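You operate a simulated robot arm through the tools that you are given. There is no shell and no other tool. Be economical: measure what you need, move in short steps, check, and stop when the job is done.

You are at the controls of a simulated two-armed robot. One attempt, no reset.

TASK
Pick up the white caddy with one hand, pass it to the other hand and put it on the top of the open cabinet. Take the red round brush from the top of the wooden table and put it on the job slip there. Take the glue tin from the cork top of the wooden bench and leave it on the checklist. Do these in any order. Set down upright: white caddy, glue tin.

Only the result counts: the job must be done as asked and must still hold three seconds after the hand-in. Knocking over, shifting, dropping, spilling or breaking anything else fails it.

THE ROBOT
Two 7-joint arms with two-finger parallel grippers on one trunk, on a base that drives. Base frame: it is fixed to the floor where the robot stands at the start and does not move with it; the origin is under the middle of the robot, x ahead of it, y to its left, z up. Units: m, degrees, N and s.
The left shoulder is at the start at [0.06, 0.143, 0.931], the right one opposite. With the tool pointing down near the work surface each hand reaches from about 0.32 to 0.74 m from the robot's upright axis, wherever it stands, measured 20 degrees to its own side. Places, roughly: checklist [-1.25, 4.25, 1]; glue tin [-1, 4.25, 1]; job slip [-1, -1.25, 0.75]; round brush [-1.25, -0.5, 1]; top of the open cabinet [0.8, 4.5, 0.7]. Payload 1.57 kg a hand.
The TCP of each hand is the grasp point between the finger pads, 0.03 m short of the fingertips. In the tool frame z runs along the fingers and y along their closing line. The gripper opens to 0.11 m. The fingers are 0.024 m wide and 0.012 m thick; the gripper's body (0.048 by 0.112 m) begins 0.078 m behind the TCP.
Orientation is that of the tool frame in the base frame, as a unit quaternion [w, x, y, z]. With the fingers straight down and closing along the base's y, the tool's x points along the base's -x, its y along +y and its z along -z.

THE INTERFACE
- The arms move only by the tool jog_arm. It takes "left_series", "right_series" or both (then of equal length, played together; a hand with none holds still); each is a list that holds one entry, the list of rows, each a list of 6 numbers: the shift along the tool's x, y, z in m, then the turn, a rotation vector about the tool's x, y, z in degrees. In form: [[[x, y, z, wx, wy, wz], ...]]. A call has 1 to 10 rows; each row shifts and turns the commanded pose from where the row before left it, along the tool's axes as they then stand. "left_fingers" and "right_fingers" are, for a hand that has rows, the finger opening in m, from 0 to 0.11, set as the call begins (left out, the last holds). Rows are played at 5 a second. More than 0.05 m and 8.6 degrees between two rows, or a gripper value outside its range, and nothing of the call is played. A pose out of reach is approached as far as the arm can. The call stops where the force on the tool passes 40 N (or 10 N more than at its start, if that is more) or the arm is blocked; 0.2 s more then pass. Each finger travels about 0.045 m/s and halts on what it meets, pressing with about 37 N; the grip force reading is that of the motor and also rises with nothing between the fingers. The clock runs only during rows and for 0.2 s after the last one: add rows that do not move to give the fingers time. The reply holds the time, the measured pose of the TCP, the force on the tool along the base axes, the opening and the grip force, in the units named above and with some noise, with the torque about the TCP (base axes, N m) and any sound that the robot's microphone picked up, and new pictures: "show" is both (left out), scene, wrist or none (wrist: the cameras of the hands that moved).
- Cameras (640 x 400 px; columns grow to the right, rows downward): "scene" is now at [0.0547, -0.0184, 1.5459]; the picture's right is [-0.23, -0.97, 0.00], its down [-0.73, 0.17, -0.66] and it looks along [0.64, -0.15, -0.75] (base axes); focal length 274 px, centre (320, 200). "left" rides on the left gripper at [0.07, -0.016, -0.141] in its tool frame; the picture's right is [0.23, 0.97, 0.00], its down [-0.85, 0.20, -0.48] and it looks along [-0.47, 0.11, 0.88] (tool axes); focal length 222 px, centre (320, 200). "right" rides on the right gripper at [0.07, 0.016, -0.141] in its tool frame; the picture's right is [-0.23, 0.97, 0.00], its down [-0.86, -0.20, -0.48] and it looks along [-0.47, -0.11, 0.88] (tool axes); focal length 222 px, centre (320, 200). There is no depth. A picture from a camera that has moved, and an enlarged one, comes with that camera's place and axes in the base frame and with its lens. The place of the scene camera against the robot may be out by one fixed shift of up to 0.012 m in any direction.
- lift_body(by): slides the trunk up (or, below 0, down) by that many m; the arms and the scene camera ride with it, the base frame stays. It gives what a move gives, with no picture.
- base_move(legs): drives the robot by 1 to 6 legs, each [ahead, left, turn to the left] in m, m and degrees, along the robot's own axes; the way and the turn of a leg run together, so that a leg with both is an arc; at most 1.5 m and 180 degrees a leg. The arms and the cameras ride along, it lands a little off, and it stops where it bumps. It gives what a move gives, and a new picture of the scene camera.
- aim_head(pan, tilt): turns the head with the scene camera to pan (to the left, within 86 degrees either way) and tilt (down, from -29 to 69), counted from straight ahead of the robot. It gives what a move gives, and a new picture of the scene camera.
- inspect(camera, box): a new picture of the part [left, top, right, bottom] of that camera's present view, enlarged. No time passes.
- sign_off(): hands the job in; it is judged then, once.

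Go step by step. Nothing tells you exact positions but the pictures and the camera data: compare them with the known pose of the tool, close in by small moves and look again before you grip or let go. The budget is 165 turns and 260 pictures, counting those below and the enlarged ones. Unless the task says otherwise, let go and move clear before handing in.

The tools are called as name(argument=value, ...) on one line, values as JSON. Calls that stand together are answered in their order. jog_arm: Moves the arms, as the interface text tells. Its arguments: {"type":"object","properties":{"left_series":{"type":"array","items":{"type":"array","items":{"type":"array","items":{"type":"number"}}}},"left_fingers":{"type":"number"},"right_series":{"type":"array","items":{"type":"array","items":{"type":"array","items":{"type":"number"}}}},"right_fingers":{"type":"number"},"show":{"type":"string","enum":["both","scene","wrist","none"]}},"required":[]} The other tools are called the same way: lift_body (by) slides the trunk up or down; base_move (legs) drives the base; aim_head (pan, tilt) turns the head that bears the scene camera; inspect (camera, box) takes an enlarged picture of a part of a camera's view; sign_off () hands the job in.

At the start:

```text
t: 0.0
left_tool_pos: [0.4389, 0.1427, 1.121]
left_tcp_rot: [0.0, 0.0, 1.0, 0.0]
left_ft_force: [0.5, 0.3, -0.7]
left_ft_torque: [0.0, 0.01, 0.0]
left_opening: 0.1101
left_gripper_force: 0.1
right_tool_pos: [0.4012, -0.2287, 1.0355]
right_tcp_rot: [0.0, -0.001, 1.0, 0.0]
right_ft_force: [0.0, 0.0, -0.7]
right_ft_torque: [0.02, -0.03, -0.01]
right_opening: 0.1102
right_gripper_force: 0.1
trunk travel left (down, up): [-0.53, 0.06]
robot x, y, heading: [0.0014, 0.0018, 0.0]
head pan, tilt: [-13.1, 48.5]
```

scene: 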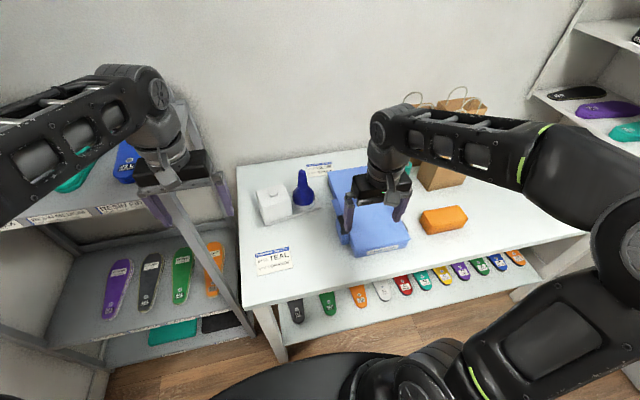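
right: 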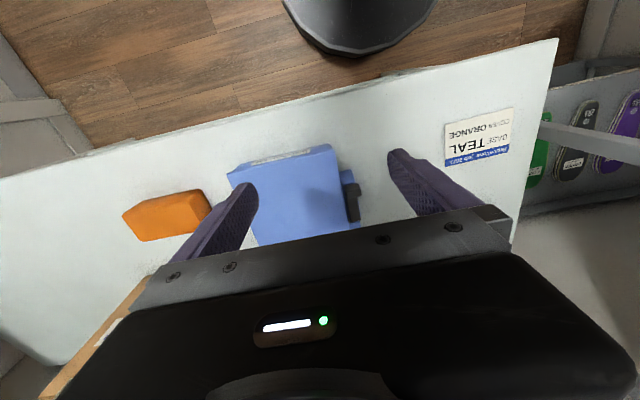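
left: 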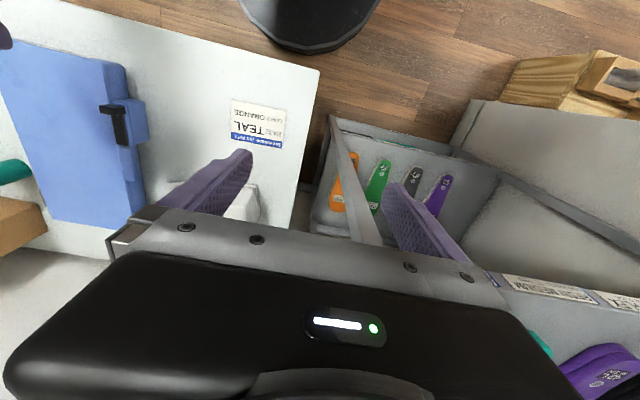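

I see a table ahead with a white box, a blue bottle and other objects; the work sites are elsewhere. I'll look around with the head first.

inspect(camera="scene", box=[230, 140, 430, 290])

aim_head(pan=80, tilt=20)

aim_head(pan=-80, tilt=20)

```text
2.67 times, centred on (330, 215) of scene
camera zoom: at [0.0547, -0.0184, 1.5459], right [-0.23, -0.97, 0.0], down [-0.73, 0.17, -0.66], along [0.64, -0.15, -0.75], focal length 730 px, centre (293, 160)
```

zoom: 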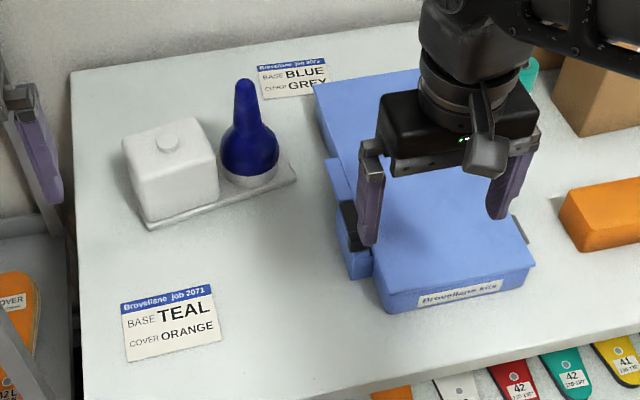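

```text
t: 1.7
left_tool_pos: [0.4387, 0.1432, 1.1201]
left_tcp_rot: [0.0, 0.0, 1.0, -0.001]
left_ft_force: [0.4, 0.2, -0.2]
left_ft_torque: [0.02, 0.0, 0.02]
left_opening: 0.1098
left_gripper_force: 0.1
right_tool_pos: [0.4004, -0.2295, 1.036]
right_tcp_rot: [0.001, 0.0, 1.0, 0.0]
right_ft_force: [0.0, -0.3, 0.7]
right_ft_torque: [-0.01, -0.01, 0.0]
right_opening: 0.1099
right_gripper_force: 0.0
trunk travel left (down, up): [-0.53, 0.06]
robot x, y, heading: [0.0049, -0.001, -0.3]
head pan, tilt: [80.0, 20.0]
camera scene: at [-0.0054, 0.0911, 1.5895], right [0.98, -0.17, 0.0], down [-0.06, -0.34, -0.94], along [0.16, 0.93, -0.34], focal length 274 px, centre (320, 200)
```

scene: 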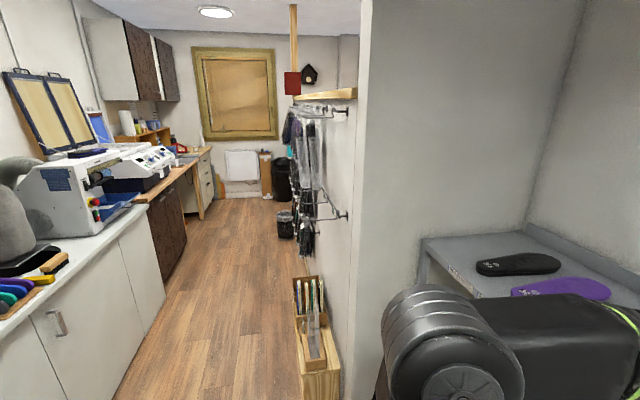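

```text
t: 4.1
left_tool_pos: [0.4384, 0.1446, 1.1209]
left_tcp_rot: [0.0, 0.0, 1.0, -0.001]
left_ft_force: [0.2, 0.5, -0.1]
left_ft_torque: [0.0, 0.02, 0.01]
left_opening: 0.1098
left_gripper_force: 0.0
right_tool_pos: [0.4004, -0.2278, 1.0371]
right_tcp_rot: [0.0, 0.001, 1.0, -0.001]
right_ft_force: [0.6, -0.4, 0.3]
right_ft_torque: [-0.02, 0.02, 0.03]
right_opening: 0.1101
right_gripper_force: 0.0
trunk travel left (down, up): [-0.53, 0.06]
robot x, y, heading: [-0.0008, 0.0009, -0.1]
head pan, tilt: [-80.0, 20.0]
camera scene: at [-0.0054, -0.0923, 1.5895], right [-0.98, -0.17, 0.0], down [-0.06, 0.34, -0.94], along [0.16, -0.93, -0.34], focal length 274 px, centre (320, 200)
```

scene: 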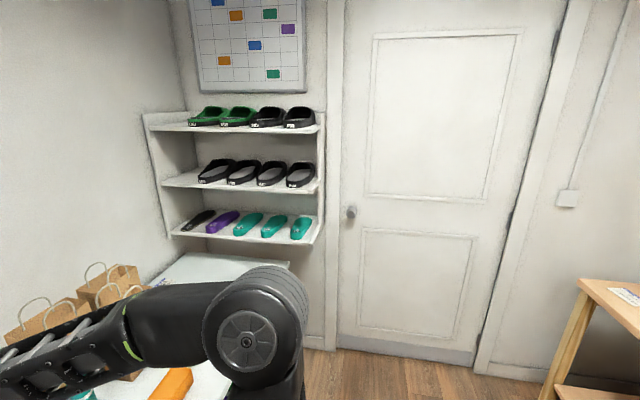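

The white tray-like item with a box and bottle may be the caddy. I'll zoom in on it, then back up a little and look round.

aim_head(pan=0, tilt=45)

inspect(camera="scene", box=[260, 130, 420, 230])

base_move(legs=[[-0.3, 0, 0], [0, 0, 90]])

aim_head(pan=70, tilt=30)

```text
t: 5.7
left_tool_pos: [0.4388, 0.1433, 1.1207]
left_tcp_rot: [0.0, 0.001, 1.0, 0.0]
left_ft_force: [-0.1, -0.2, -0.2]
left_ft_torque: [0.03, 0.02, 0.0]
left_opening: 0.1101
left_gripper_force: 0.2
right_tool_pos: [0.4013, -0.2284, 1.0359]
right_tcp_rot: [0.0, 0.0, 1.0, 0.0]
right_ft_force: [0.4, 0.9, 0.6]
right_ft_torque: [0.0, 0.01, -0.02]
right_opening: 0.1098
right_gripper_force: 0.0
trunk travel left (down, up): [-0.53, 0.06]
robot x, y, heading: [0.0007, -0.0007, 0.0]
head pan, tilt: [0.0, 45.0]
camera scene: at [0.0597, -0.0007, 1.5509], right [0.0, -1.0, 0.0], down [-0.71, 0.0, -0.71], along [0.71, 0.0, -0.71], focal length 274 px, centre (320, 200)
```

scene: 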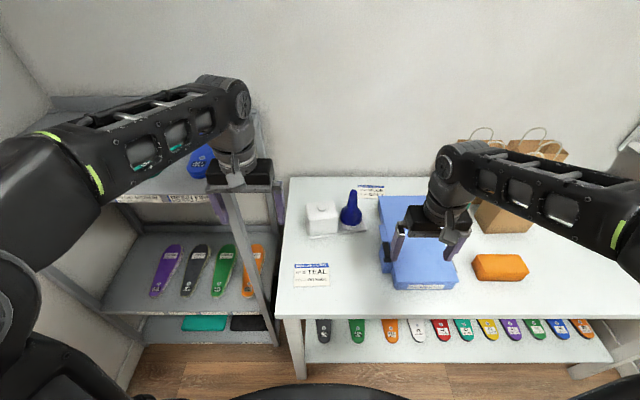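

```text
4.00 times, centred on (340, 180) of scene
camera zoom: at [0.0597, -0.0007, 1.5509], right [0.0, -1.0, 0.0], down [-0.71, 0.0, -0.71], along [0.71, 0.0, -0.71], focal length 1094 px, centre (240, 280)
```

zoom: 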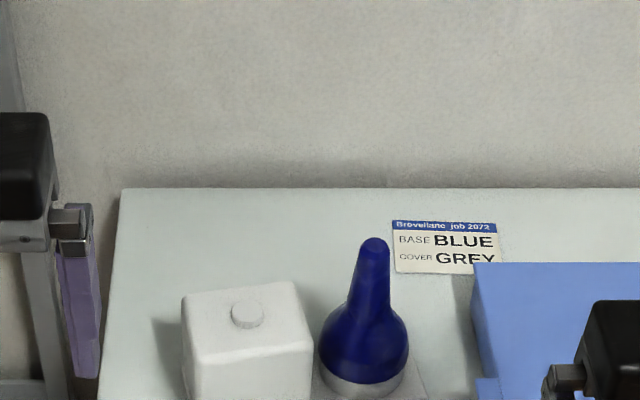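

```text
t: 11.6
left_tool_pos: [-0.4451, 0.4383, 1.1211]
left_tcp_rot: [0.0, 0.709, -0.705, 0.001]
left_ft_force: [-0.2, -0.3, 0.0]
left_ft_torque: [0.0, -0.01, -0.04]
left_opening: 0.1099
left_gripper_force: 0.2
right_tool_pos: [-0.0733, 0.4039, 1.0363]
right_tcp_rot: [0.0, 0.708, -0.706, 0.0]
right_ft_force: [0.3, 0.1, -0.3]
right_ft_torque: [0.02, -0.04, -0.05]
right_opening: 0.1098
right_gripper_force: 0.0
trunk travel left (down, up): [-0.53, 0.06]
robot x, y, heading: [-0.3021, 0.0026, 90.2]
head pan, tilt: [0.0, 45.0]
camera scene: at [-0.2913, 0.0518, 1.5509], right [1.0, 0.01, 0.0], down [0.0, -0.71, -0.71], along [0.0, 0.71, -0.71], focal length 274 px, centre (320, 200)
```

scene: 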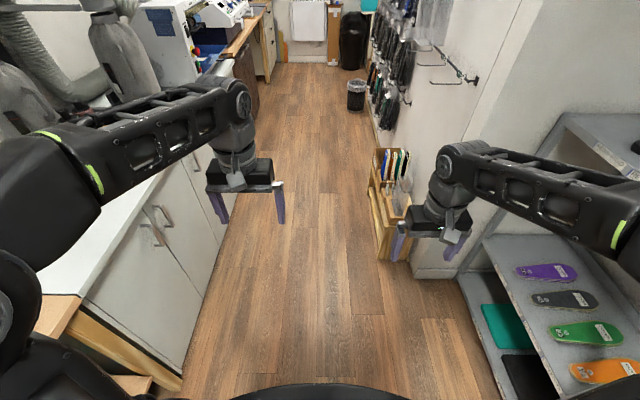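

```text
t: 13.0
left_tool_pos: [-0.4445, 0.4391, 1.1212]
left_tcp_rot: [0.001, 0.709, -0.705, 0.0]
left_ft_force: [0.1, 0.5, 0.2]
left_ft_torque: [0.02, 0.01, 0.02]
left_opening: 0.11
left_gripper_force: 0.0
right_tool_pos: [-0.0725, 0.4017, 1.0361]
right_tcp_rot: [0.0, 0.709, -0.705, 0.0]
right_ft_force: [0.5, -0.4, 0.3]
right_ft_torque: [-0.02, 0.01, 0.01]
right_opening: 0.1101
right_gripper_force: 0.0
trunk travel left (down, up): [-0.53, 0.06]
robot x, y, heading: [-0.298, -0.0034, 90.2]
head pan, tilt: [70.0, 30.0]
camera scene: at [-0.3759, 0.001, 1.5735], right [0.34, 0.94, 0.0], down [0.47, -0.17, -0.87], along [-0.82, 0.29, -0.5], focal length 274 px, centre (320, 200)
```

scene: 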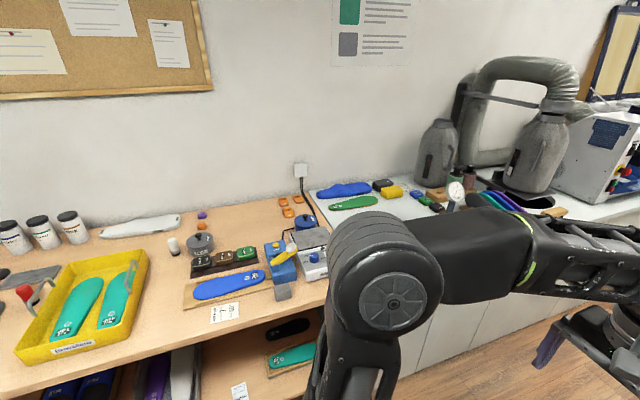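

The wooden table is on my left. I'll turn to face it for a clear view.

base_move(legs=[[0, 0, 90]])

aim_head(pan=30, tilt=40)

```text
t: 17.1
left_tool_pos: [-0.7409, -0.1323, 1.1214]
left_tcp_rot: [0.0, 1.0, -0.011, 0.0]
left_ft_force: [-0.4, -0.1, -0.3]
left_ft_torque: [0.0, -0.01, -0.03]
left_opening: 0.1096
left_gripper_force: 0.1
right_tool_pos: [-0.6944, 0.2388, 1.0365]
right_tcp_rot: [-0.001, 1.0, -0.012, 0.0]
right_ft_force: [-0.3, -0.2, 0.4]
right_ft_torque: [0.02, 0.02, 0.02]
right_opening: 0.11
right_gripper_force: 0.1
trunk travel left (down, up): [-0.53, 0.06]
robot x, y, heading: [-0.2977, 0.0026, 178.7]
head pan, tilt: [70.0, 30.0]
camera scene: at [-0.2939, -0.0847, 1.5735], right [-0.93, 0.36, 0.0], down [0.18, 0.47, -0.87], along [-0.31, -0.81, -0.5], focal length 274 px, centre (320, 200)
```

scene: 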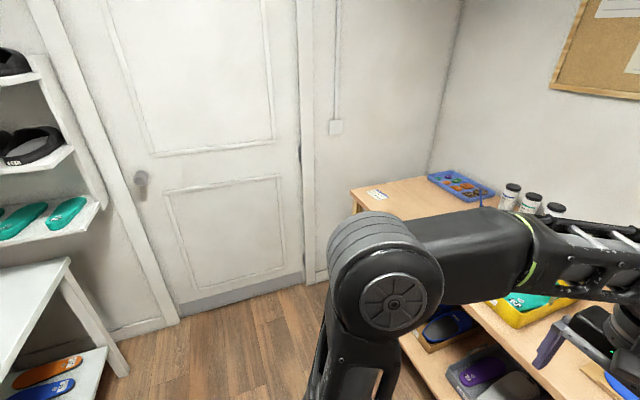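

```text
t: 18.2
left_tool_pos: [-0.7406, -0.1318, 1.1211]
left_tcp_rot: [0.0, 1.0, -0.011, 0.0]
left_ft_force: [0.2, -0.8, -0.6]
left_ft_torque: [0.0, 0.0, -0.03]
left_opening: 0.1099
left_gripper_force: 0.0
right_tool_pos: [-0.6944, 0.2387, 1.0367]
right_tcp_rot: [0.0, 1.0, -0.011, 0.001]
right_ft_force: [-0.6, -0.7, -0.2]
right_ft_torque: [0.01, 0.0, 0.0]
right_opening: 0.1099
right_gripper_force: 0.0
trunk travel left (down, up): [-0.53, 0.06]
robot x, y, heading: [-0.3008, -0.001, 178.7]
head pan, tilt: [30.0, 40.0]
camera scene: at [-0.3356, -0.0412, 1.5581], right [-0.48, 0.88, 0.0], down [0.56, 0.31, -0.77], along [-0.67, -0.37, -0.64], focal length 274 px, centre (320, 200)
```

scene: 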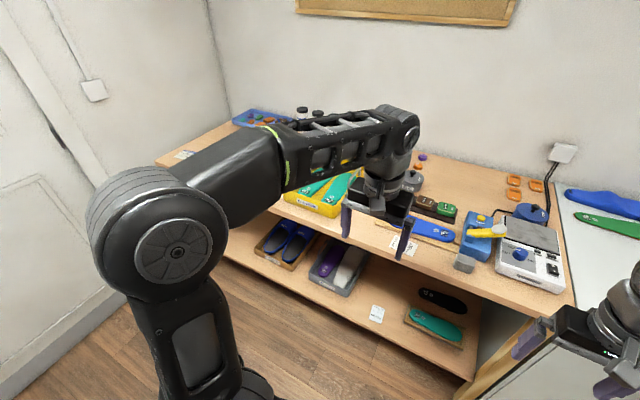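

I'll shift along the table toward the brush and job slip to get an unobstructed look.

base_move(legs=[[0.05, 0.75, 0]])

aim_head(pan=0, tilt=45)

```text
t: 22.3
left_tool_pos: [-0.8056, -0.8977, 1.121]
left_tcp_rot: [-0.001, 1.0, -0.007, 0.0]
left_ft_force: [-0.2, -1.5, 0.4]
left_ft_torque: [0.04, -0.01, -0.02]
left_opening: 0.1099
left_gripper_force: 0.0
right_tool_pos: [-0.7624, -0.5274, 1.0357]
right_tcp_rot: [0.0, 1.0, -0.008, 0.0]
right_ft_force: [1.0, 0.1, -0.2]
right_ft_torque: [0.0, -0.01, 0.0]
right_opening: 0.11
right_gripper_force: 0.0
trunk travel left (down, up): [-0.53, 0.06]
robot x, y, heading: [-0.3643, -0.7617, 179.0]
head pan, tilt: [30.0, 40.0]
camera scene: at [-0.4001, -0.8038, 1.5581], right [-0.49, 0.87, 0.0], down [0.56, 0.31, -0.77], along [-0.67, -0.37, -0.64], focal length 274 px, centre (320, 200)
```

scene: 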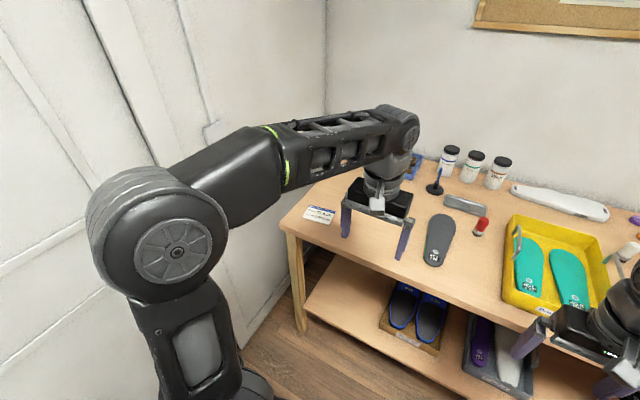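

```text
t: 23.3
left_tool_pos: [-0.8046, -0.8973, 1.1206]
left_tcp_rot: [0.0, 1.0, -0.007, 0.0]
left_ft_force: [-0.2, 0.3, -0.6]
left_ft_torque: [0.02, 0.02, -0.02]
left_opening: 0.1103
left_gripper_force: 0.1
right_tool_pos: [-0.7611, -0.527, 1.0352]
right_tcp_rot: [0.0, 1.0, -0.007, -0.001]
right_ft_force: [-0.4, -0.5, -0.6]
right_ft_torque: [0.0, -0.02, 0.05]
right_opening: 0.1096
right_gripper_force: 0.2
trunk travel left (down, up): [-0.53, 0.06]
robot x, y, heading: [-0.358, -0.7582, 179.2]
head pan, tilt: [0.0, 45.0]
camera scene: at [-0.4072, -0.7607, 1.5509], right [0.01, 1.0, 0.0], down [0.71, -0.01, -0.71], along [-0.71, 0.01, -0.71], focal length 274 px, centre (320, 200)
```

scene: 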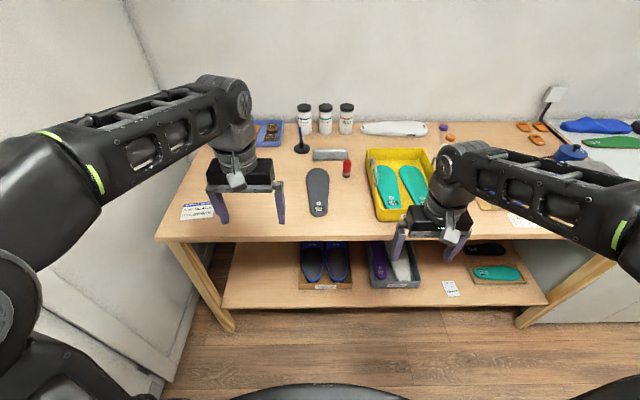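

inspect(camera="scene", box=[280, 100, 440, 220])

inspect(camera="scene", box=[160, 180, 240, 240])

```text
3.33 times, centred on (360, 160) of scene
camera zoom: at [-0.4072, -0.7607, 1.5509], right [0.01, 1.0, 0.0], down [0.71, -0.01, -0.71], along [-0.71, 0.01, -0.71], focal length 912 px, centre (187, 333)
```

zoom: 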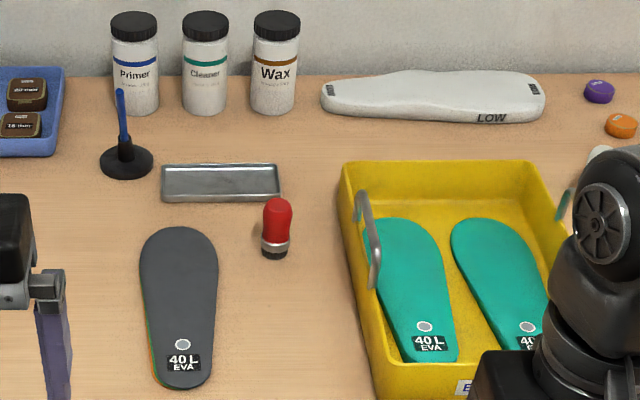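

```text
6.67 times, centred on (200, 210) of scene
camera zoom: at [-0.4072, -0.7607, 1.5509], right [0.01, 1.0, 0.0], down [0.71, -0.01, -0.71], along [-0.71, 0.01, -0.71], focal length 1824 px, centre (1120, 133)
```

zoom: 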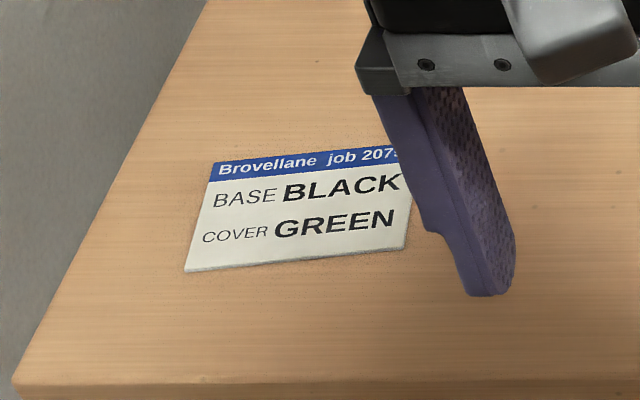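

The red round brush stands at about [-1.21, -0.65], table about z 0.88, and the job slip is at about [-1.03, -1.16]. I'll raise the right hand, then drive closer.

jog_arm(right_series=[[[0, 0, -0.04, 0, 0, 0], [0, 0, -0.04, 0, 0, 0], [0, 0, -0.04, 0, 0, 0]]], show="none")

base_move(legs=[[0.19, 0, 1]])

```text
t: 24.1
left_tool_pos: [-0.8042, -0.897, 1.1204]
left_tcp_rot: [0.0, 1.0, -0.007, 0.0]
left_ft_force: [-0.6, 0.1, -0.3]
left_ft_torque: [-0.01, 0.01, 0.0]
left_opening: 0.1101
left_gripper_force: 0.1
right_tool_pos: [-0.7621, -0.5272, 1.1128]
right_tcp_rot: [0.0, 1.0, -0.007, 0.0]
right_ft_force: [0.2, 0.0, -0.1]
right_ft_torque: [0.04, -0.03, -0.01]
right_opening: 0.1098
right_gripper_force: 0.1
right hand out of reach, approached as far as the arm can: row 3
trunk travel left (down, up): [-0.53, 0.06]
robot x, y, heading: [-0.3646, -0.7616, 179.1]
head pan, tilt: [0.0, 45.0]
```

```text
t: 25.6
left_tool_pos: [-0.9949, -0.9025, 1.1199]
left_tcp_rot: [0.0, 1.0, 0.001, 0.0]
left_ft_force: [-0.4, 1.0, -0.4]
left_ft_torque: [0.03, -0.02, 0.01]
left_opening: 0.1101
left_gripper_force: 0.1
right_tool_pos: [-0.957, -0.53, 1.111]
right_tcp_rot: [0.0, 1.0, 0.001, 0.0]
right_ft_force: [0.1, 0.2, 0.3]
right_ft_torque: [0.01, 0.0, -0.01]
right_opening: 0.1099
right_gripper_force: 0.0
trunk travel left (down, up): [-0.53, 0.06]
robot x, y, heading: [-0.5562, -0.7559, -180.1]
head pan, tilt: [0.0, 45.0]
camera scene: at [-0.5989, -0.7601, 1.5508], right [0.0, 1.0, 0.0], down [0.71, 0.0, -0.71], along [-0.71, 0.0, -0.71], focal length 274 px, centre (320, 200)
```

scene: 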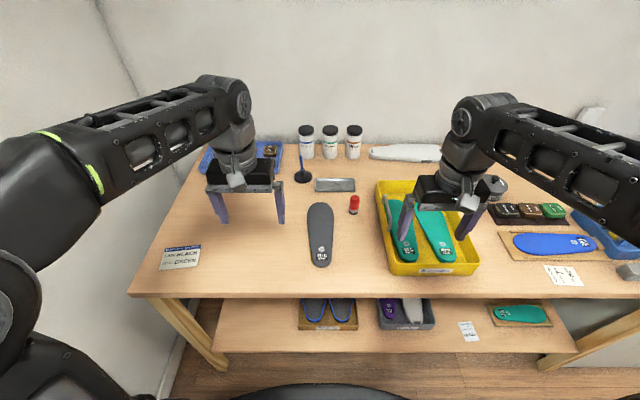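

Brush estimate is confirmed by this second view. I'll move the left hand above it, nudging the right hand aside.

jog_arm(left_series=[[[-0.031, -0.036, 0, 0, 0, 0], [-0.031, -0.036, 0, 0, 0, 0], [-0.031, -0.036, 0, 0, 0, 0], [-0.031, -0.036, 0, 0, 0, 0], [-0.031, -0.036, 0, 0, 0, 0], [-0.03, -0.036, 0, 0, 0, 0], [-0.03, -0.036, 0, 0, 0, 0], [0, 0, 0, 0, 0, 0]]], right_series=[[[0, -0.02, 0, 0, 0, 0], [0, -0.02, 0, 0, 0, 0], [0, -0.02, 0, 0, 0, 0], [0, -0.02, 0, 0, 0, 0], [0, -0.02, 0, 0, 0, 0], [0, 0, 0, 0, 0, 0], [0, 0, 0, 0, 0, 0], [0, 0, 0, 0, 0, 0]]], left_fingers=0.08)

```text
t: 27.4
left_tool_pos: [-1.0249, -0.8693, 1.1213]
left_tcp_rot: [-0.001, 1.0, 0.002, -0.005]
left_ft_force: [-0.3, 0.1, 0.3]
left_ft_torque: [0.01, -0.01, -0.02]
left_opening: 0.0798
left_gripper_force: 0.1
left hand out of reach, approached as far as the arm can: row 2, 3, 4, 5, 6, 7
right_tool_pos: [-0.9579, -0.4319, 1.1103]
right_tcp_rot: [0.0, 1.0, 0.001, 0.0]
right_ft_force: [-0.4, 0.0, 0.7]
right_ft_torque: [-0.01, 0.0, 0.01]
right_opening: 0.1101
right_gripper_force: 0.1
trunk travel left (down, up): [-0.53, 0.06]
robot x, y, heading: [-0.5517, -0.7596, -180.0]
head pan, tilt: [0.0, 45.0]
camera scene: at [-0.5973, -0.7602, 1.5509], right [0.0, 1.0, 0.0], down [0.71, 0.0, -0.71], along [-0.71, 0.0, -0.71], focal length 274 px, centre (320, 200)
camera right: at [-0.8882, -0.4479, 1.2515], right [-0.23, -0.97, 0.0], down [-0.86, 0.2, 0.48], along [-0.47, 0.11, -0.88], focal length 222 px, centre (320, 200)
camera left: at [-0.9529, -0.8532, 1.2629], right [0.23, -0.97, 0.0], down [-0.85, -0.2, 0.49], along [-0.47, -0.11, -0.87], focal length 222 px, centre (320, 200)
```

scene: 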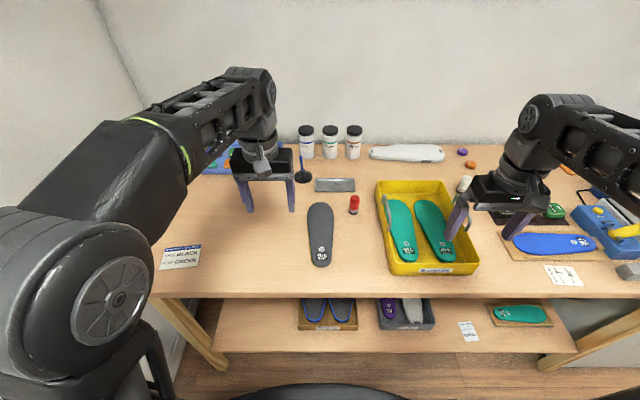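
right: 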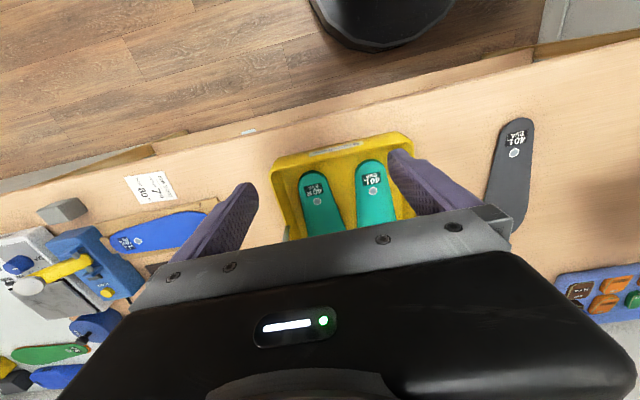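
left: 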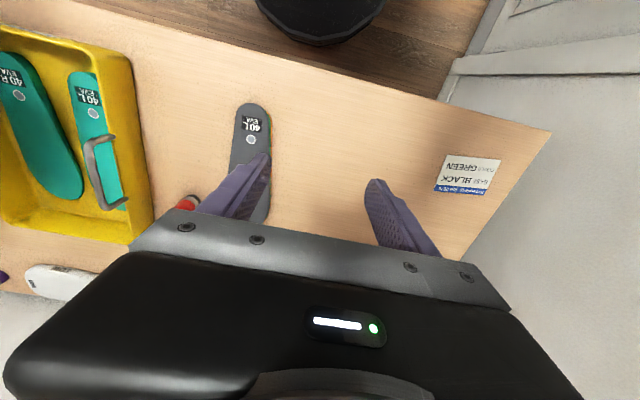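

The hand is too high to reach that far. I'll raise the trunk and lower the hand relative to it.

lift_body(by=0.058)

jog_arm(left_series=[[[0, 0, 0.04, 0, 0, 0], [0, 0, 0.04, 0, 0, 0], [0, 0, 0.04, 0, 0, 0], [0, 0, 0.03, 0, 0, 0], [0, 0, 0, 0, 0, 0]]], show="none")

```text
t: 28.4
left_tool_pos: [-1.0249, -0.8694, 1.1804]
left_tcp_rot: [-0.001, 1.0, 0.001, -0.004]
left_ft_force: [0.0, -0.2, -0.8]
left_ft_torque: [-0.04, 0.01, 0.0]
left_opening: 0.0801
left_gripper_force: 0.1
right_tool_pos: [-0.9565, -0.4303, 1.1691]
right_tcp_rot: [0.0, 1.0, 0.001, 0.0]
right_ft_force: [-0.3, 0.3, -0.3]
right_ft_torque: [0.0, -0.02, 0.0]
right_opening: 0.1102
right_gripper_force: 0.0
trunk travel left (down, up): [-0.588, 0.002]
robot x, y, heading: [-0.5568, -0.758, -179.8]
head pan, tilt: [0.0, 45.0]
```

```text
t: 29.6
left_tool_pos: [-1.029, -0.8708, 1.0289]
left_tcp_rot: [-0.001, 1.0, 0.001, -0.004]
left_ft_force: [-0.8, 0.3, -0.5]
left_ft_torque: [0.01, 0.0, 0.02]
left_opening: 0.0799
left_gripper_force: 0.0
right_tool_pos: [-0.957, -0.4317, 1.1689]
right_tcp_rot: [0.0, 1.0, 0.001, 0.0]
right_ft_force: [0.4, 0.9, -0.9]
right_ft_torque: [-0.02, 0.0, -0.02]
right_opening: 0.11
right_gripper_force: 0.2
trunk travel left (down, up): [-0.588, 0.002]
robot x, y, heading: [-0.5563, -0.7602, -179.8]
head pan, tilt: [0.0, 45.0]
```

jog_arm(left_series=[[[-0.03, -0.0367, 0, 0, 0, 0], [-0.03, -0.0367, 0, 0, 0, 0], [-0.03, -0.0367, 0, 0, 0, 0], [-0.03, -0.0367, 0, 0, 0, 0], [-0.03, -0.0367, 0, 0, 0, 0], [-0.03, -0.0367, 0, 0, 0, 0], [0, 0, 0, 0, 0, 0]]])

```text
t: 31.2
left_tool_pos: [-1.1632, -0.7029, 1.0323]
left_tcp_rot: [-0.002, 1.0, 0.001, -0.004]
left_ft_force: [0.6, 0.0, -0.4]
left_ft_torque: [0.0, 0.0, 0.0]
left_opening: 0.0799
left_gripper_force: 0.0
left hand out of reach, approached as far as the arm can: row 5, 6
right_tool_pos: [-0.9565, -0.4314, 1.1685]
right_tcp_rot: [0.0, 1.0, 0.001, 0.0]
right_ft_force: [0.0, -0.5, -0.3]
right_ft_torque: [0.0, 0.03, -0.04]
right_opening: 0.11
right_gripper_force: 0.0
trunk travel left (down, up): [-0.588, 0.002]
robot x, y, heading: [-0.5513, -0.7577, -180.1]
head pan, tilt: [0.0, 45.0]
camera scene: at [-0.5973, -0.7601, 1.6089], right [0.0, 1.0, 0.0], down [0.71, 0.0, -0.71], along [-0.71, 0.0, -0.71], focal length 274 px, centre (320, 200)
camera left: at [-1.0906, -0.6884, 1.1729], right [0.23, -0.97, 0.0], down [-0.85, -0.2, 0.48], along [-0.47, -0.11, -0.87], focal length 222 px, centre (320, 200)
```

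scene: 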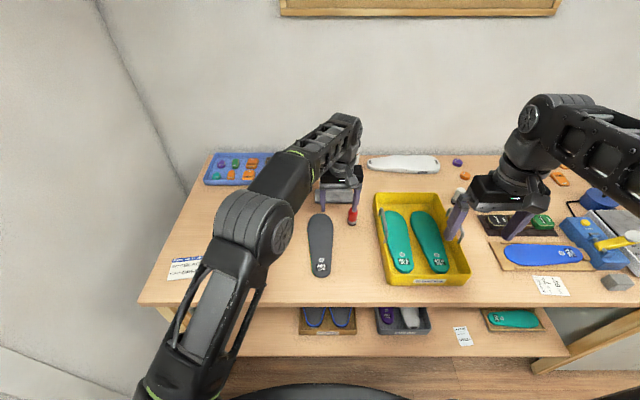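
left: 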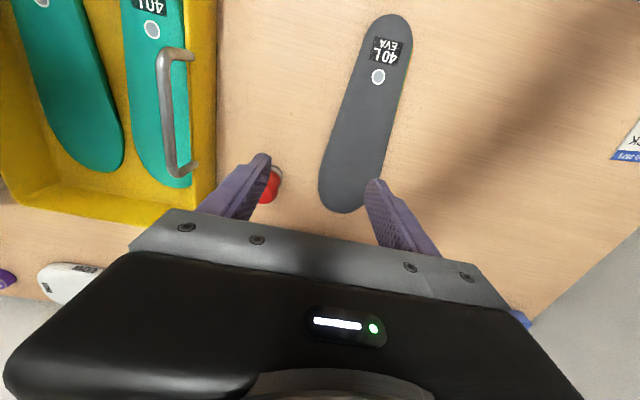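

The brush is about 0.045 m beyond reach at this height. I'll drive a little forward and right to bring it under the left hand.

base_move(legs=[[0.045, -0.06, 0]])

jog_arm(left_series=[[[0, 0, 0, 0, 0, 0]]], show="wrist")

```text
t: 32.2
left_tool_pos: [-1.2077, -0.6433, 1.0311]
left_tcp_rot: [-0.001, 1.0, 0.001, -0.003]
left_ft_force: [-0.3, 0.6, -0.2]
left_ft_torque: [-0.03, -0.01, -0.01]
left_opening: 0.08
left_gripper_force: 0.1
right_tool_pos: [-1.0011, -0.3699, 1.1678]
right_tcp_rot: [0.001, 1.0, 0.0, 0.0]
right_ft_force: [0.4, 0.2, 0.3]
right_ft_torque: [-0.02, -0.02, 0.01]
right_opening: 0.1103
right_gripper_force: 0.2
trunk travel left (down, up): [-0.588, 0.002]
robot x, y, heading: [-0.5972, -0.702, -180.1]
head pan, tilt: [0.0, 45.0]
camera scene: at [-0.6424, -0.6987, 1.6088], right [0.0, 1.0, 0.0], down [0.71, 0.0, -0.71], along [-0.71, 0.0, -0.71], focal length 274 px, centre (320, 200)
```

scene: 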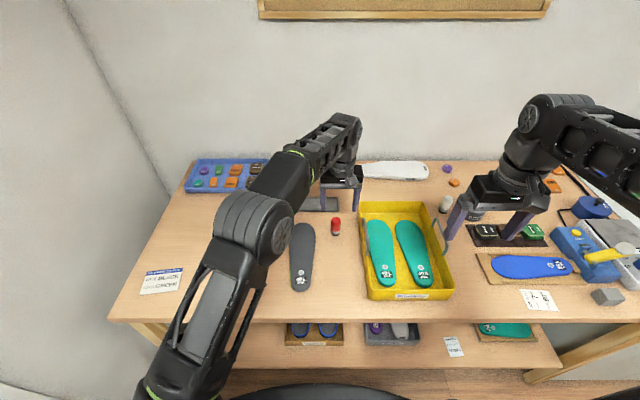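

```text
t: 32.6
left_tool_pos: [-1.2074, -0.6442, 1.0329]
left_tcp_rot: [-0.001, 1.0, 0.001, -0.004]
left_ft_force: [0.5, -0.5, 0.0]
left_ft_torque: [-0.03, -0.02, 0.05]
left_opening: 0.0799
left_gripper_force: 0.1
right_tool_pos: [-0.9997, -0.3717, 1.1694]
right_tcp_rot: [0.0, 1.0, 0.0, 0.0]
right_ft_force: [-0.5, 0.4, 0.5]
right_ft_torque: [-0.01, -0.02, -0.03]
right_opening: 0.11
right_gripper_force: 0.0
trunk travel left (down, up): [-0.588, 0.002]
robot x, y, heading: [-0.6009, -0.6969, -179.9]
head pan, tilt: [0.0, 45.0]
camera left: at [-1.1347, -0.6284, 1.1729], right [0.23, -0.97, 0.0], down [-0.85, -0.2, 0.49], along [-0.47, -0.11, -0.87], focal length 222 px, centre (320, 200)
```

left: 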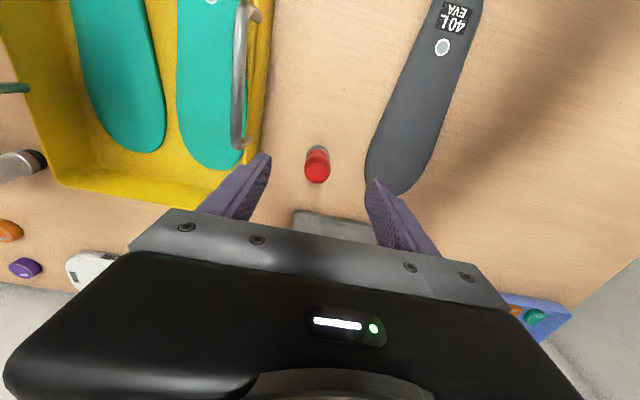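

The brush is centred at about [-1.217, -0.644]. I'll narrow the fingers and descend around it.

jog_arm(left_series=[[[0, 0, 0.02, 0, 0, 0], [0, 0, 0.03, 0, 0, 0], [-0.009, 0, 0, 0, 0, 0], [0, 0, 0, 0, 0, 0]]], left_fingers=0.06, show="wrist")

```text
t: 33.6
left_tool_pos: [-1.2164, -0.6436, 0.9808]
left_tcp_rot: [0.0, 1.0, 0.0, -0.004]
left_ft_force: [0.1, -0.2, 0.2]
left_ft_torque: [0.03, 0.0, 0.01]
left_opening: 0.06
left_gripper_force: 0.0
right_tool_pos: [-1.0006, -0.3715, 1.1695]
right_tcp_rot: [-0.001, 1.0, 0.0, 0.0]
right_ft_force: [0.4, -0.9, 0.3]
right_ft_torque: [-0.06, 0.02, 0.02]
right_opening: 0.11
right_gripper_force: 0.0
trunk travel left (down, up): [-0.588, 0.002]
robot x, y, heading: [-0.6014, -0.7013, -180.2]
head pan, tilt: [0.0, 45.0]
camera left: at [-1.1449, -0.6268, 1.1217], right [0.23, -0.97, 0.0], down [-0.85, -0.2, 0.49], along [-0.47, -0.11, -0.87], focal length 222 px, centre (320, 200)
```

left: 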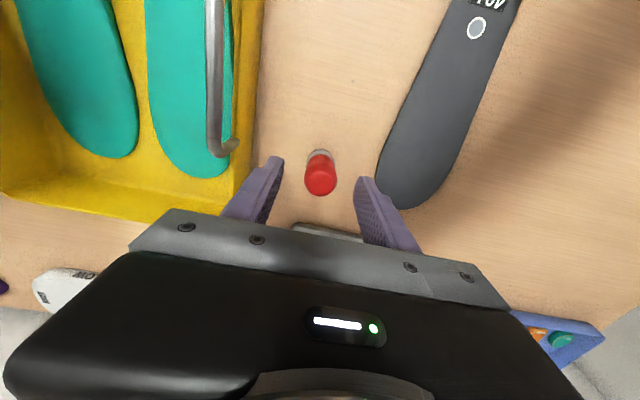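

Centred. Descending and closing.

jog_arm(left_series=[[[0, 0, 0.028, 0, 0, 0], [0, 0, 0.028, 0, 0, 0], [0, 0, 0, 0, 0, 0]]], show="wrist")

jog_arm(left_series=[[[0, 0, 0, 0, 0, 0], [0, 0, 0, 0, 0, 0], [0, 0, 0, 0, 0, 0], [0, 0, 0, 0, 0, 0], [0, 0, 0, 0, 0, 0]]], left_fingers=0.01, show="wrist")

```text
t: 34.4
left_tool_pos: [-1.216, -0.6433, 0.9243]
left_tcp_rot: [0.0, 1.0, 0.001, -0.004]
left_ft_force: [0.3, 0.0, 0.2]
left_ft_torque: [0.05, 0.0, 0.0]
left_opening: 0.0601
left_gripper_force: 0.0
right_tool_pos: [-1.0006, -0.3702, 1.1687]
right_tcp_rot: [0.0, 1.0, 0.0, 0.0]
right_ft_force: [0.1, 0.3, 1.3]
right_ft_torque: [-0.02, -0.01, 0.04]
right_opening: 0.1099
right_gripper_force: 0.0
trunk travel left (down, up): [-0.588, 0.002]
robot x, y, heading: [-0.6005, -0.6916, -180.0]
head pan, tilt: [0.0, 45.0]
camera left: at [-1.1432, -0.6281, 1.0643], right [0.23, -0.97, 0.0], down [-0.85, -0.2, 0.49], along [-0.47, -0.11, -0.87], focal length 222 px, centre (320, 200)
```

left: 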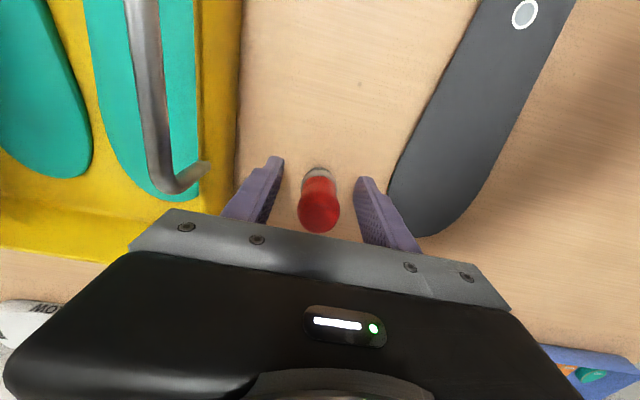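

```text
t: 35.6
left_tool_pos: [-1.2153, -0.6444, 0.9246]
left_tcp_rot: [-0.002, 1.0, 0.001, -0.004]
left_ft_force: [0.4, 0.4, 0.2]
left_ft_torque: [-0.04, 0.01, -0.01]
left_opening: 0.0102
left_gripper_force: 0.0
right_tool_pos: [-1.0004, -0.3717, 1.1698]
right_tcp_rot: [0.0, 1.0, -0.001, 0.0]
right_ft_force: [0.1, 1.1, -0.7]
right_ft_torque: [0.0, -0.01, -0.03]
right_opening: 0.1101
right_gripper_force: 0.0
trunk travel left (down, up): [-0.588, 0.002]
robot x, y, heading: [-0.5951, -0.699, -180.0]
head pan, tilt: [0.0, 45.0]
camera left: at [-1.1433, -0.628, 1.0644], right [0.23, -0.97, 0.0], down [-0.85, -0.2, 0.49], along [-0.47, -0.11, -0.87], focal length 222 px, centre (320, 200)
```

left: 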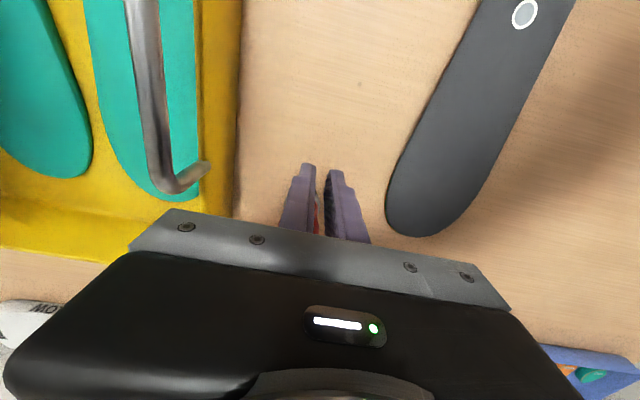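

The fingers closed to 0.010 without force, so the brush may have slipped. I'll inspect from both cameras.

inspect(camera="scene", box=[290, 180, 390, 260])

inspect(camera="left", box=[260, 140, 380, 250])

```text
5.00 times, centred on (340, 220) of scene
camera zoom: at [-0.6412, -0.7003, 1.6089], right [0.0, 1.0, 0.0], down [0.71, 0.0, -0.71], along [-0.71, 0.0, -0.71], focal length 1368 px, centre (220, 100)
```

zoom: 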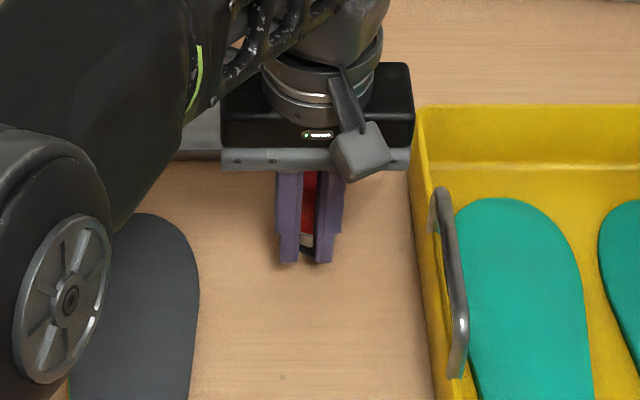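

```text
3.64 times, centred on (320, 195) of left
camera zoom: at [-1.1433, -0.628, 1.0644], right [0.23, -0.97, 0.0], down [-0.85, -0.2, 0.49], along [-0.47, -0.11, -0.87], focal length 808 px, centre (320, 218)
```

zoom: 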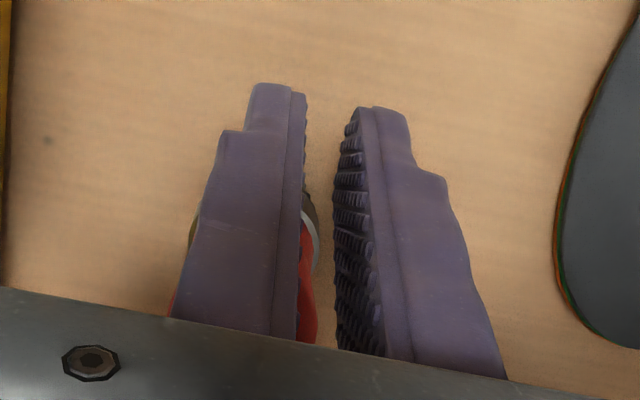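

The brush was squeezed away from me and still stands just beyond the fingers. I'll back off, reopen and look again.

jog_arm(left_series=[[[0.03, 0, 0, 0, 0, 0], [0.02, 0, 0, 0, 0, 0], [0, 0, 0, 0, 0, 0]]], show="none")

jog_arm(left_series=[[[0, 0, 0, 0, 0, 0], [0, 0, 0, 0, 0, 0], [0, 0, 0, 0, 0, 0], [0, 0, 0, 0, 0, 0], [0, 0, 0, 0, 0, 0]]], left_fingers=0.06)

```text
t: 36.4
left_tool_pos: [-1.1661, -0.6433, 0.9243]
left_tcp_rot: [-0.001, 1.0, 0.0, -0.004]
left_ft_force: [-0.3, -0.1, 0.0]
left_ft_torque: [0.0, 0.0, -0.03]
left_opening: 0.0102
left_gripper_force: 0.0
right_tool_pos: [-1.0005, -0.372, 1.169]
right_tcp_rot: [0.0, 1.0, 0.0, -0.001]
right_ft_force: [0.1, -1.0, -0.2]
right_ft_torque: [-0.01, -0.02, 0.01]
right_opening: 0.1102
right_gripper_force: 0.1
trunk travel left (down, up): [-0.588, 0.002]
robot x, y, heading: [-0.597, -0.7018, -180.3]
head pan, tilt: [0.0, 45.0]
```

```text
t: 37.6
left_tool_pos: [-1.167, -0.6427, 0.9246]
left_tcp_rot: [-0.001, 1.0, 0.001, -0.004]
left_ft_force: [0.1, 0.6, 0.7]
left_ft_torque: [-0.05, -0.04, 0.02]
left_opening: 0.0597
left_gripper_force: 0.1
right_tool_pos: [-0.9995, -0.3717, 1.1683]
right_tcp_rot: [0.0, 1.0, 0.0, 0.0]
right_ft_force: [0.5, -0.8, 0.9]
right_ft_torque: [0.05, -0.05, -0.04]
right_opening: 0.1098
right_gripper_force: 0.1
trunk travel left (down, up): [-0.588, 0.002]
robot x, y, heading: [-0.6002, -0.7003, -180.0]
head pan, tilt: [0.0, 45.0]
camera scene: at [-0.6412, -0.7003, 1.6089], right [0.0, 1.0, 0.0], down [0.71, 0.0, -0.71], along [-0.71, 0.0, -0.71], focal length 274 px, centre (320, 200)
camera left: at [-1.0941, -0.6277, 1.0648], right [0.23, -0.97, 0.0], down [-0.85, -0.2, 0.49], along [-0.47, -0.11, -0.87], focal length 222 px, centre (320, 200)
```

scene: 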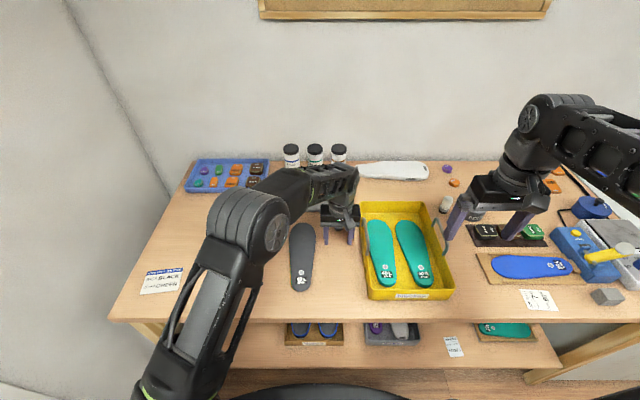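
left: 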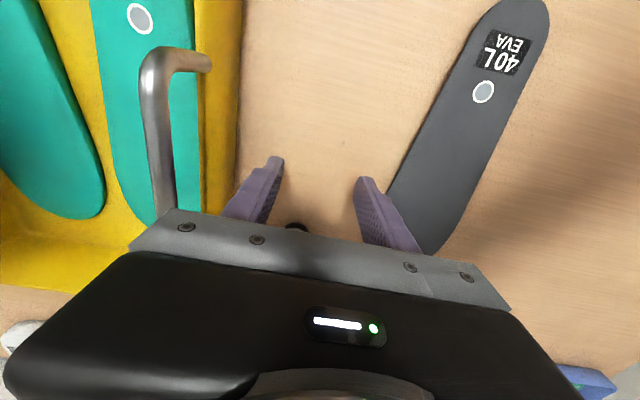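

jog_arm(left_series=[[[0, 0, -0.04, 0, 0, 0], [0, 0, -0.04, 0, 0, 0], [-0.03, 0, 0, 0, 0, 0], [0, 0, 0, 0, 0, 0]]])

inspect(camera="left", box=[260, 130, 380, 240])

```text
t: 38.6
left_tool_pos: [-1.1957, -0.6433, 1.0057]
left_tcp_rot: [0.0, 1.0, 0.001, -0.005]
left_ft_force: [0.4, 1.2, 0.8]
left_ft_torque: [0.0, 0.01, 0.02]
left_opening: 0.0601
left_gripper_force: 0.0
right_tool_pos: [-0.9995, -0.3723, 1.1705]
right_tcp_rot: [0.001, 1.0, -0.001, -0.001]
right_ft_force: [0.0, 0.2, -0.2]
right_ft_torque: [0.0, 0.02, -0.01]
right_opening: 0.1101
right_gripper_force: 0.0
trunk travel left (down, up): [-0.588, 0.002]
robot x, y, heading: [-0.5992, -0.6978, -180.2]
head pan, tilt: [0.0, 45.0]
camera scene: at [-0.64, -0.7005, 1.6089], right [0.0, 1.0, 0.0], down [0.71, 0.0, -0.71], along [-0.71, 0.0, -0.71], focal length 274 px, centre (320, 200)
camera left: at [-1.1241, -0.6281, 1.1449], right [0.23, -0.97, 0.0], down [-0.85, -0.2, 0.49], along [-0.47, -0.11, -0.87], focal length 222 px, centre (320, 200)
```

scene: 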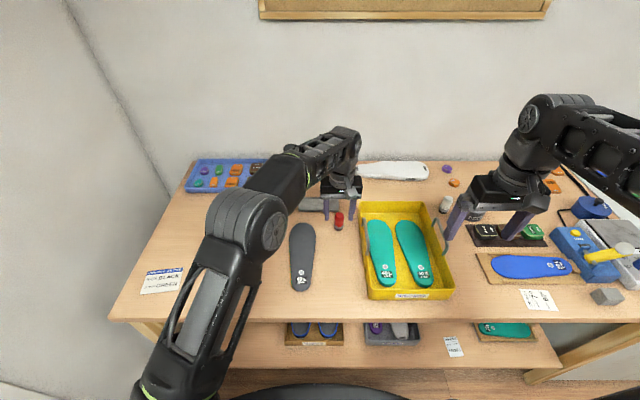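
left: 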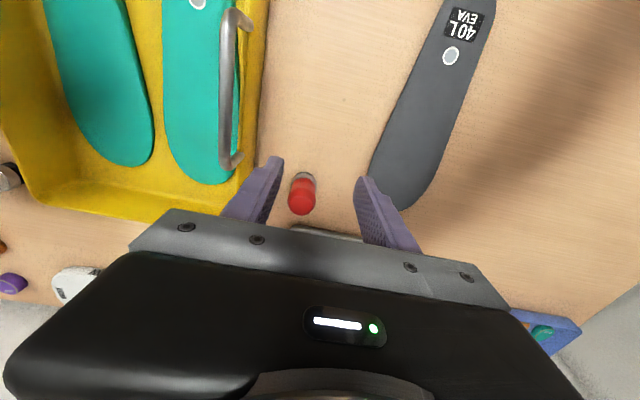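

```text
3.64 times, centred on (320, 185) of left
camera zoom: at [-1.1241, -0.6281, 1.1449], right [0.23, -0.97, 0.0], down [-0.85, -0.2, 0.49], along [-0.47, -0.11, -0.87], focal length 808 px, centre (320, 254)
```

zoom: 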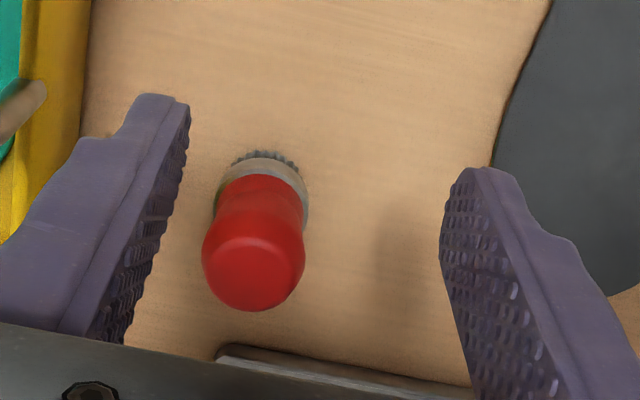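

Refined by parallax: table z ≈ 0.863, so the brush stands at about [-1.242, -0.636]. I'll approach that and descend.

jog_arm(left_series=[[[-0.01, -0.007, 0.015, 0, 0, 0], [-0.02, 0, 0, 0, 0, 0], [-0.016, 0, 0, 0, 0, 0], [0, 0, 0, 0, 0, 0]]], show="wrist")

```text
t: 39.6
left_tool_pos: [-1.2272, -0.6383, 0.9898]
left_tcp_rot: [0.0, 1.0, 0.001, -0.004]
left_ft_force: [0.3, -0.6, -0.1]
left_ft_torque: [-0.01, 0.0, 0.0]
left_opening: 0.0601
left_gripper_force: 0.1
left hand out of reach, approached as far as the arm can: row 3
right_tool_pos: [-1.0011, -0.3706, 1.1693]
right_tcp_rot: [-0.001, 1.0, 0.0, 0.0]
right_ft_force: [-0.2, 0.2, -0.1]
right_ft_torque: [0.0, -0.02, 0.0]
right_opening: 0.1098
right_gripper_force: 0.1
trunk travel left (down, up): [-0.588, 0.002]
robot x, y, heading: [-0.595, -0.6996, -179.7]
head pan, tilt: [0.0, 45.0]
camera left: at [-1.1553, -0.622, 1.1307], right [0.23, -0.97, 0.0], down [-0.85, -0.2, 0.48], along [-0.47, -0.11, -0.87], focal length 222 px, centre (320, 200)
```

left: 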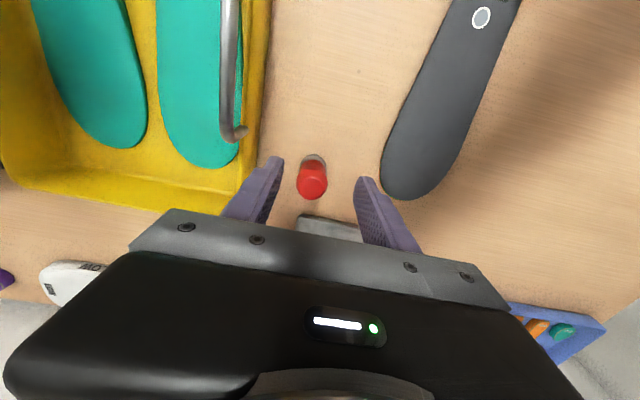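

jog_arm(left_series=[[[0, -0.002, 0.04, 0, 0, 0], [-0.005, 0, 0.038, 0, 0, 0], [-0.012, 0, 0, 0, 0, 0], [0, 0, 0, 0, 0, 0]]], show="wrist")

```text
t: 40.6
left_tool_pos: [-1.2414, -0.6365, 0.9107]
left_tcp_rot: [-0.001, 1.0, -0.001, -0.004]
left_ft_force: [0.1, -0.1, 0.2]
left_ft_torque: [-0.04, -0.03, 0.0]
left_opening: 0.06
left_gripper_force: 0.1
right_tool_pos: [-1.0003, -0.3722, 1.1696]
right_tcp_rot: [0.001, 1.0, 0.0, -0.001]
right_ft_force: [0.0, 0.1, 0.6]
right_ft_torque: [-0.02, -0.03, -0.03]
right_opening: 0.1101
right_gripper_force: 0.0
trunk travel left (down, up): [-0.588, 0.002]
robot x, y, heading: [-0.6006, -0.7001, -180.1]
head pan, tilt: [0.0, 45.0]
camera left: at [-1.1704, -0.6203, 1.0515], right [0.23, -0.97, 0.0], down [-0.85, -0.2, 0.48], along [-0.47, -0.11, -0.87], focal length 222 px, centre (320, 200)
```

left: 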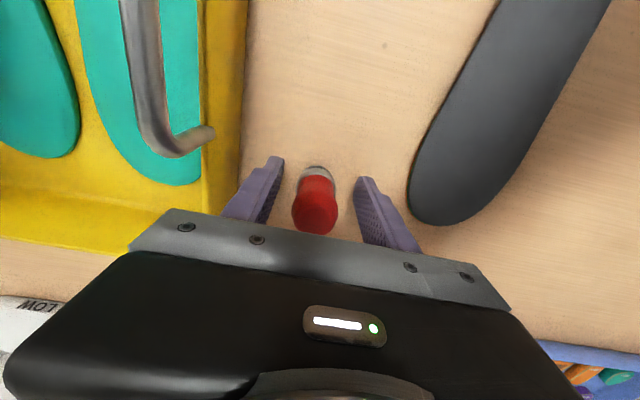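

The brush axis now lies on the TCP. Closing.

jog_arm(left_series=[[[0, 0, 0, 0, 0, 0], [0, 0, 0, 0, 0, 0], [0, 0, 0, 0, 0, 0], [0, 0, 0, 0, 0, 0], [0, 0, 0, 0, 0, 0], [0, 0, 0, 0, 0, 0]]], left_fingers=0.012, show="wrist")

```text
t: 42.0
left_tool_pos: [-1.2416, -0.6366, 0.9107]
left_tcp_rot: [-0.001, 1.0, 0.001, -0.005]
left_ft_force: [0.3, 0.7, 0.5]
left_ft_torque: [0.0, -0.06, 0.01]
left_opening: 0.0322
left_gripper_force: 36.9
right_tool_pos: [-1.0007, -0.371, 1.1696]
right_tcp_rot: [0.0, 1.0, 0.0, 0.0]
right_ft_force: [-0.8, -0.4, -0.9]
right_ft_torque: [0.05, -0.03, -0.01]
right_opening: 0.1103
right_gripper_force: 0.0
trunk travel left (down, up): [-0.588, 0.002]
robot x, y, heading: [-0.5995, -0.6999, -180.2]
head pan, tilt: [0.0, 45.0]
camera left: at [-1.1705, -0.6203, 1.0516], right [0.23, -0.97, 0.0], down [-0.85, -0.2, 0.49], along [-0.47, -0.11, -0.87], focal length 222 px, centre (320, 200)
```

left: 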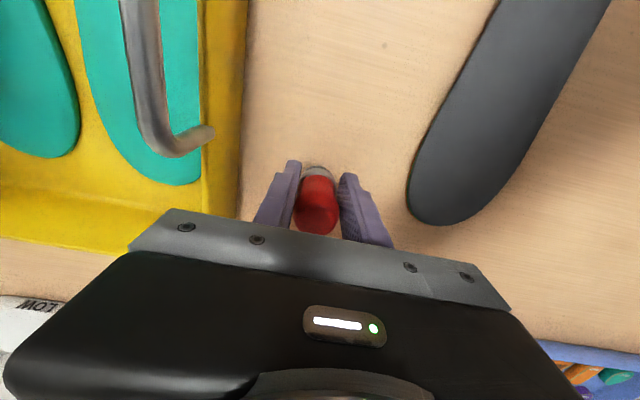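

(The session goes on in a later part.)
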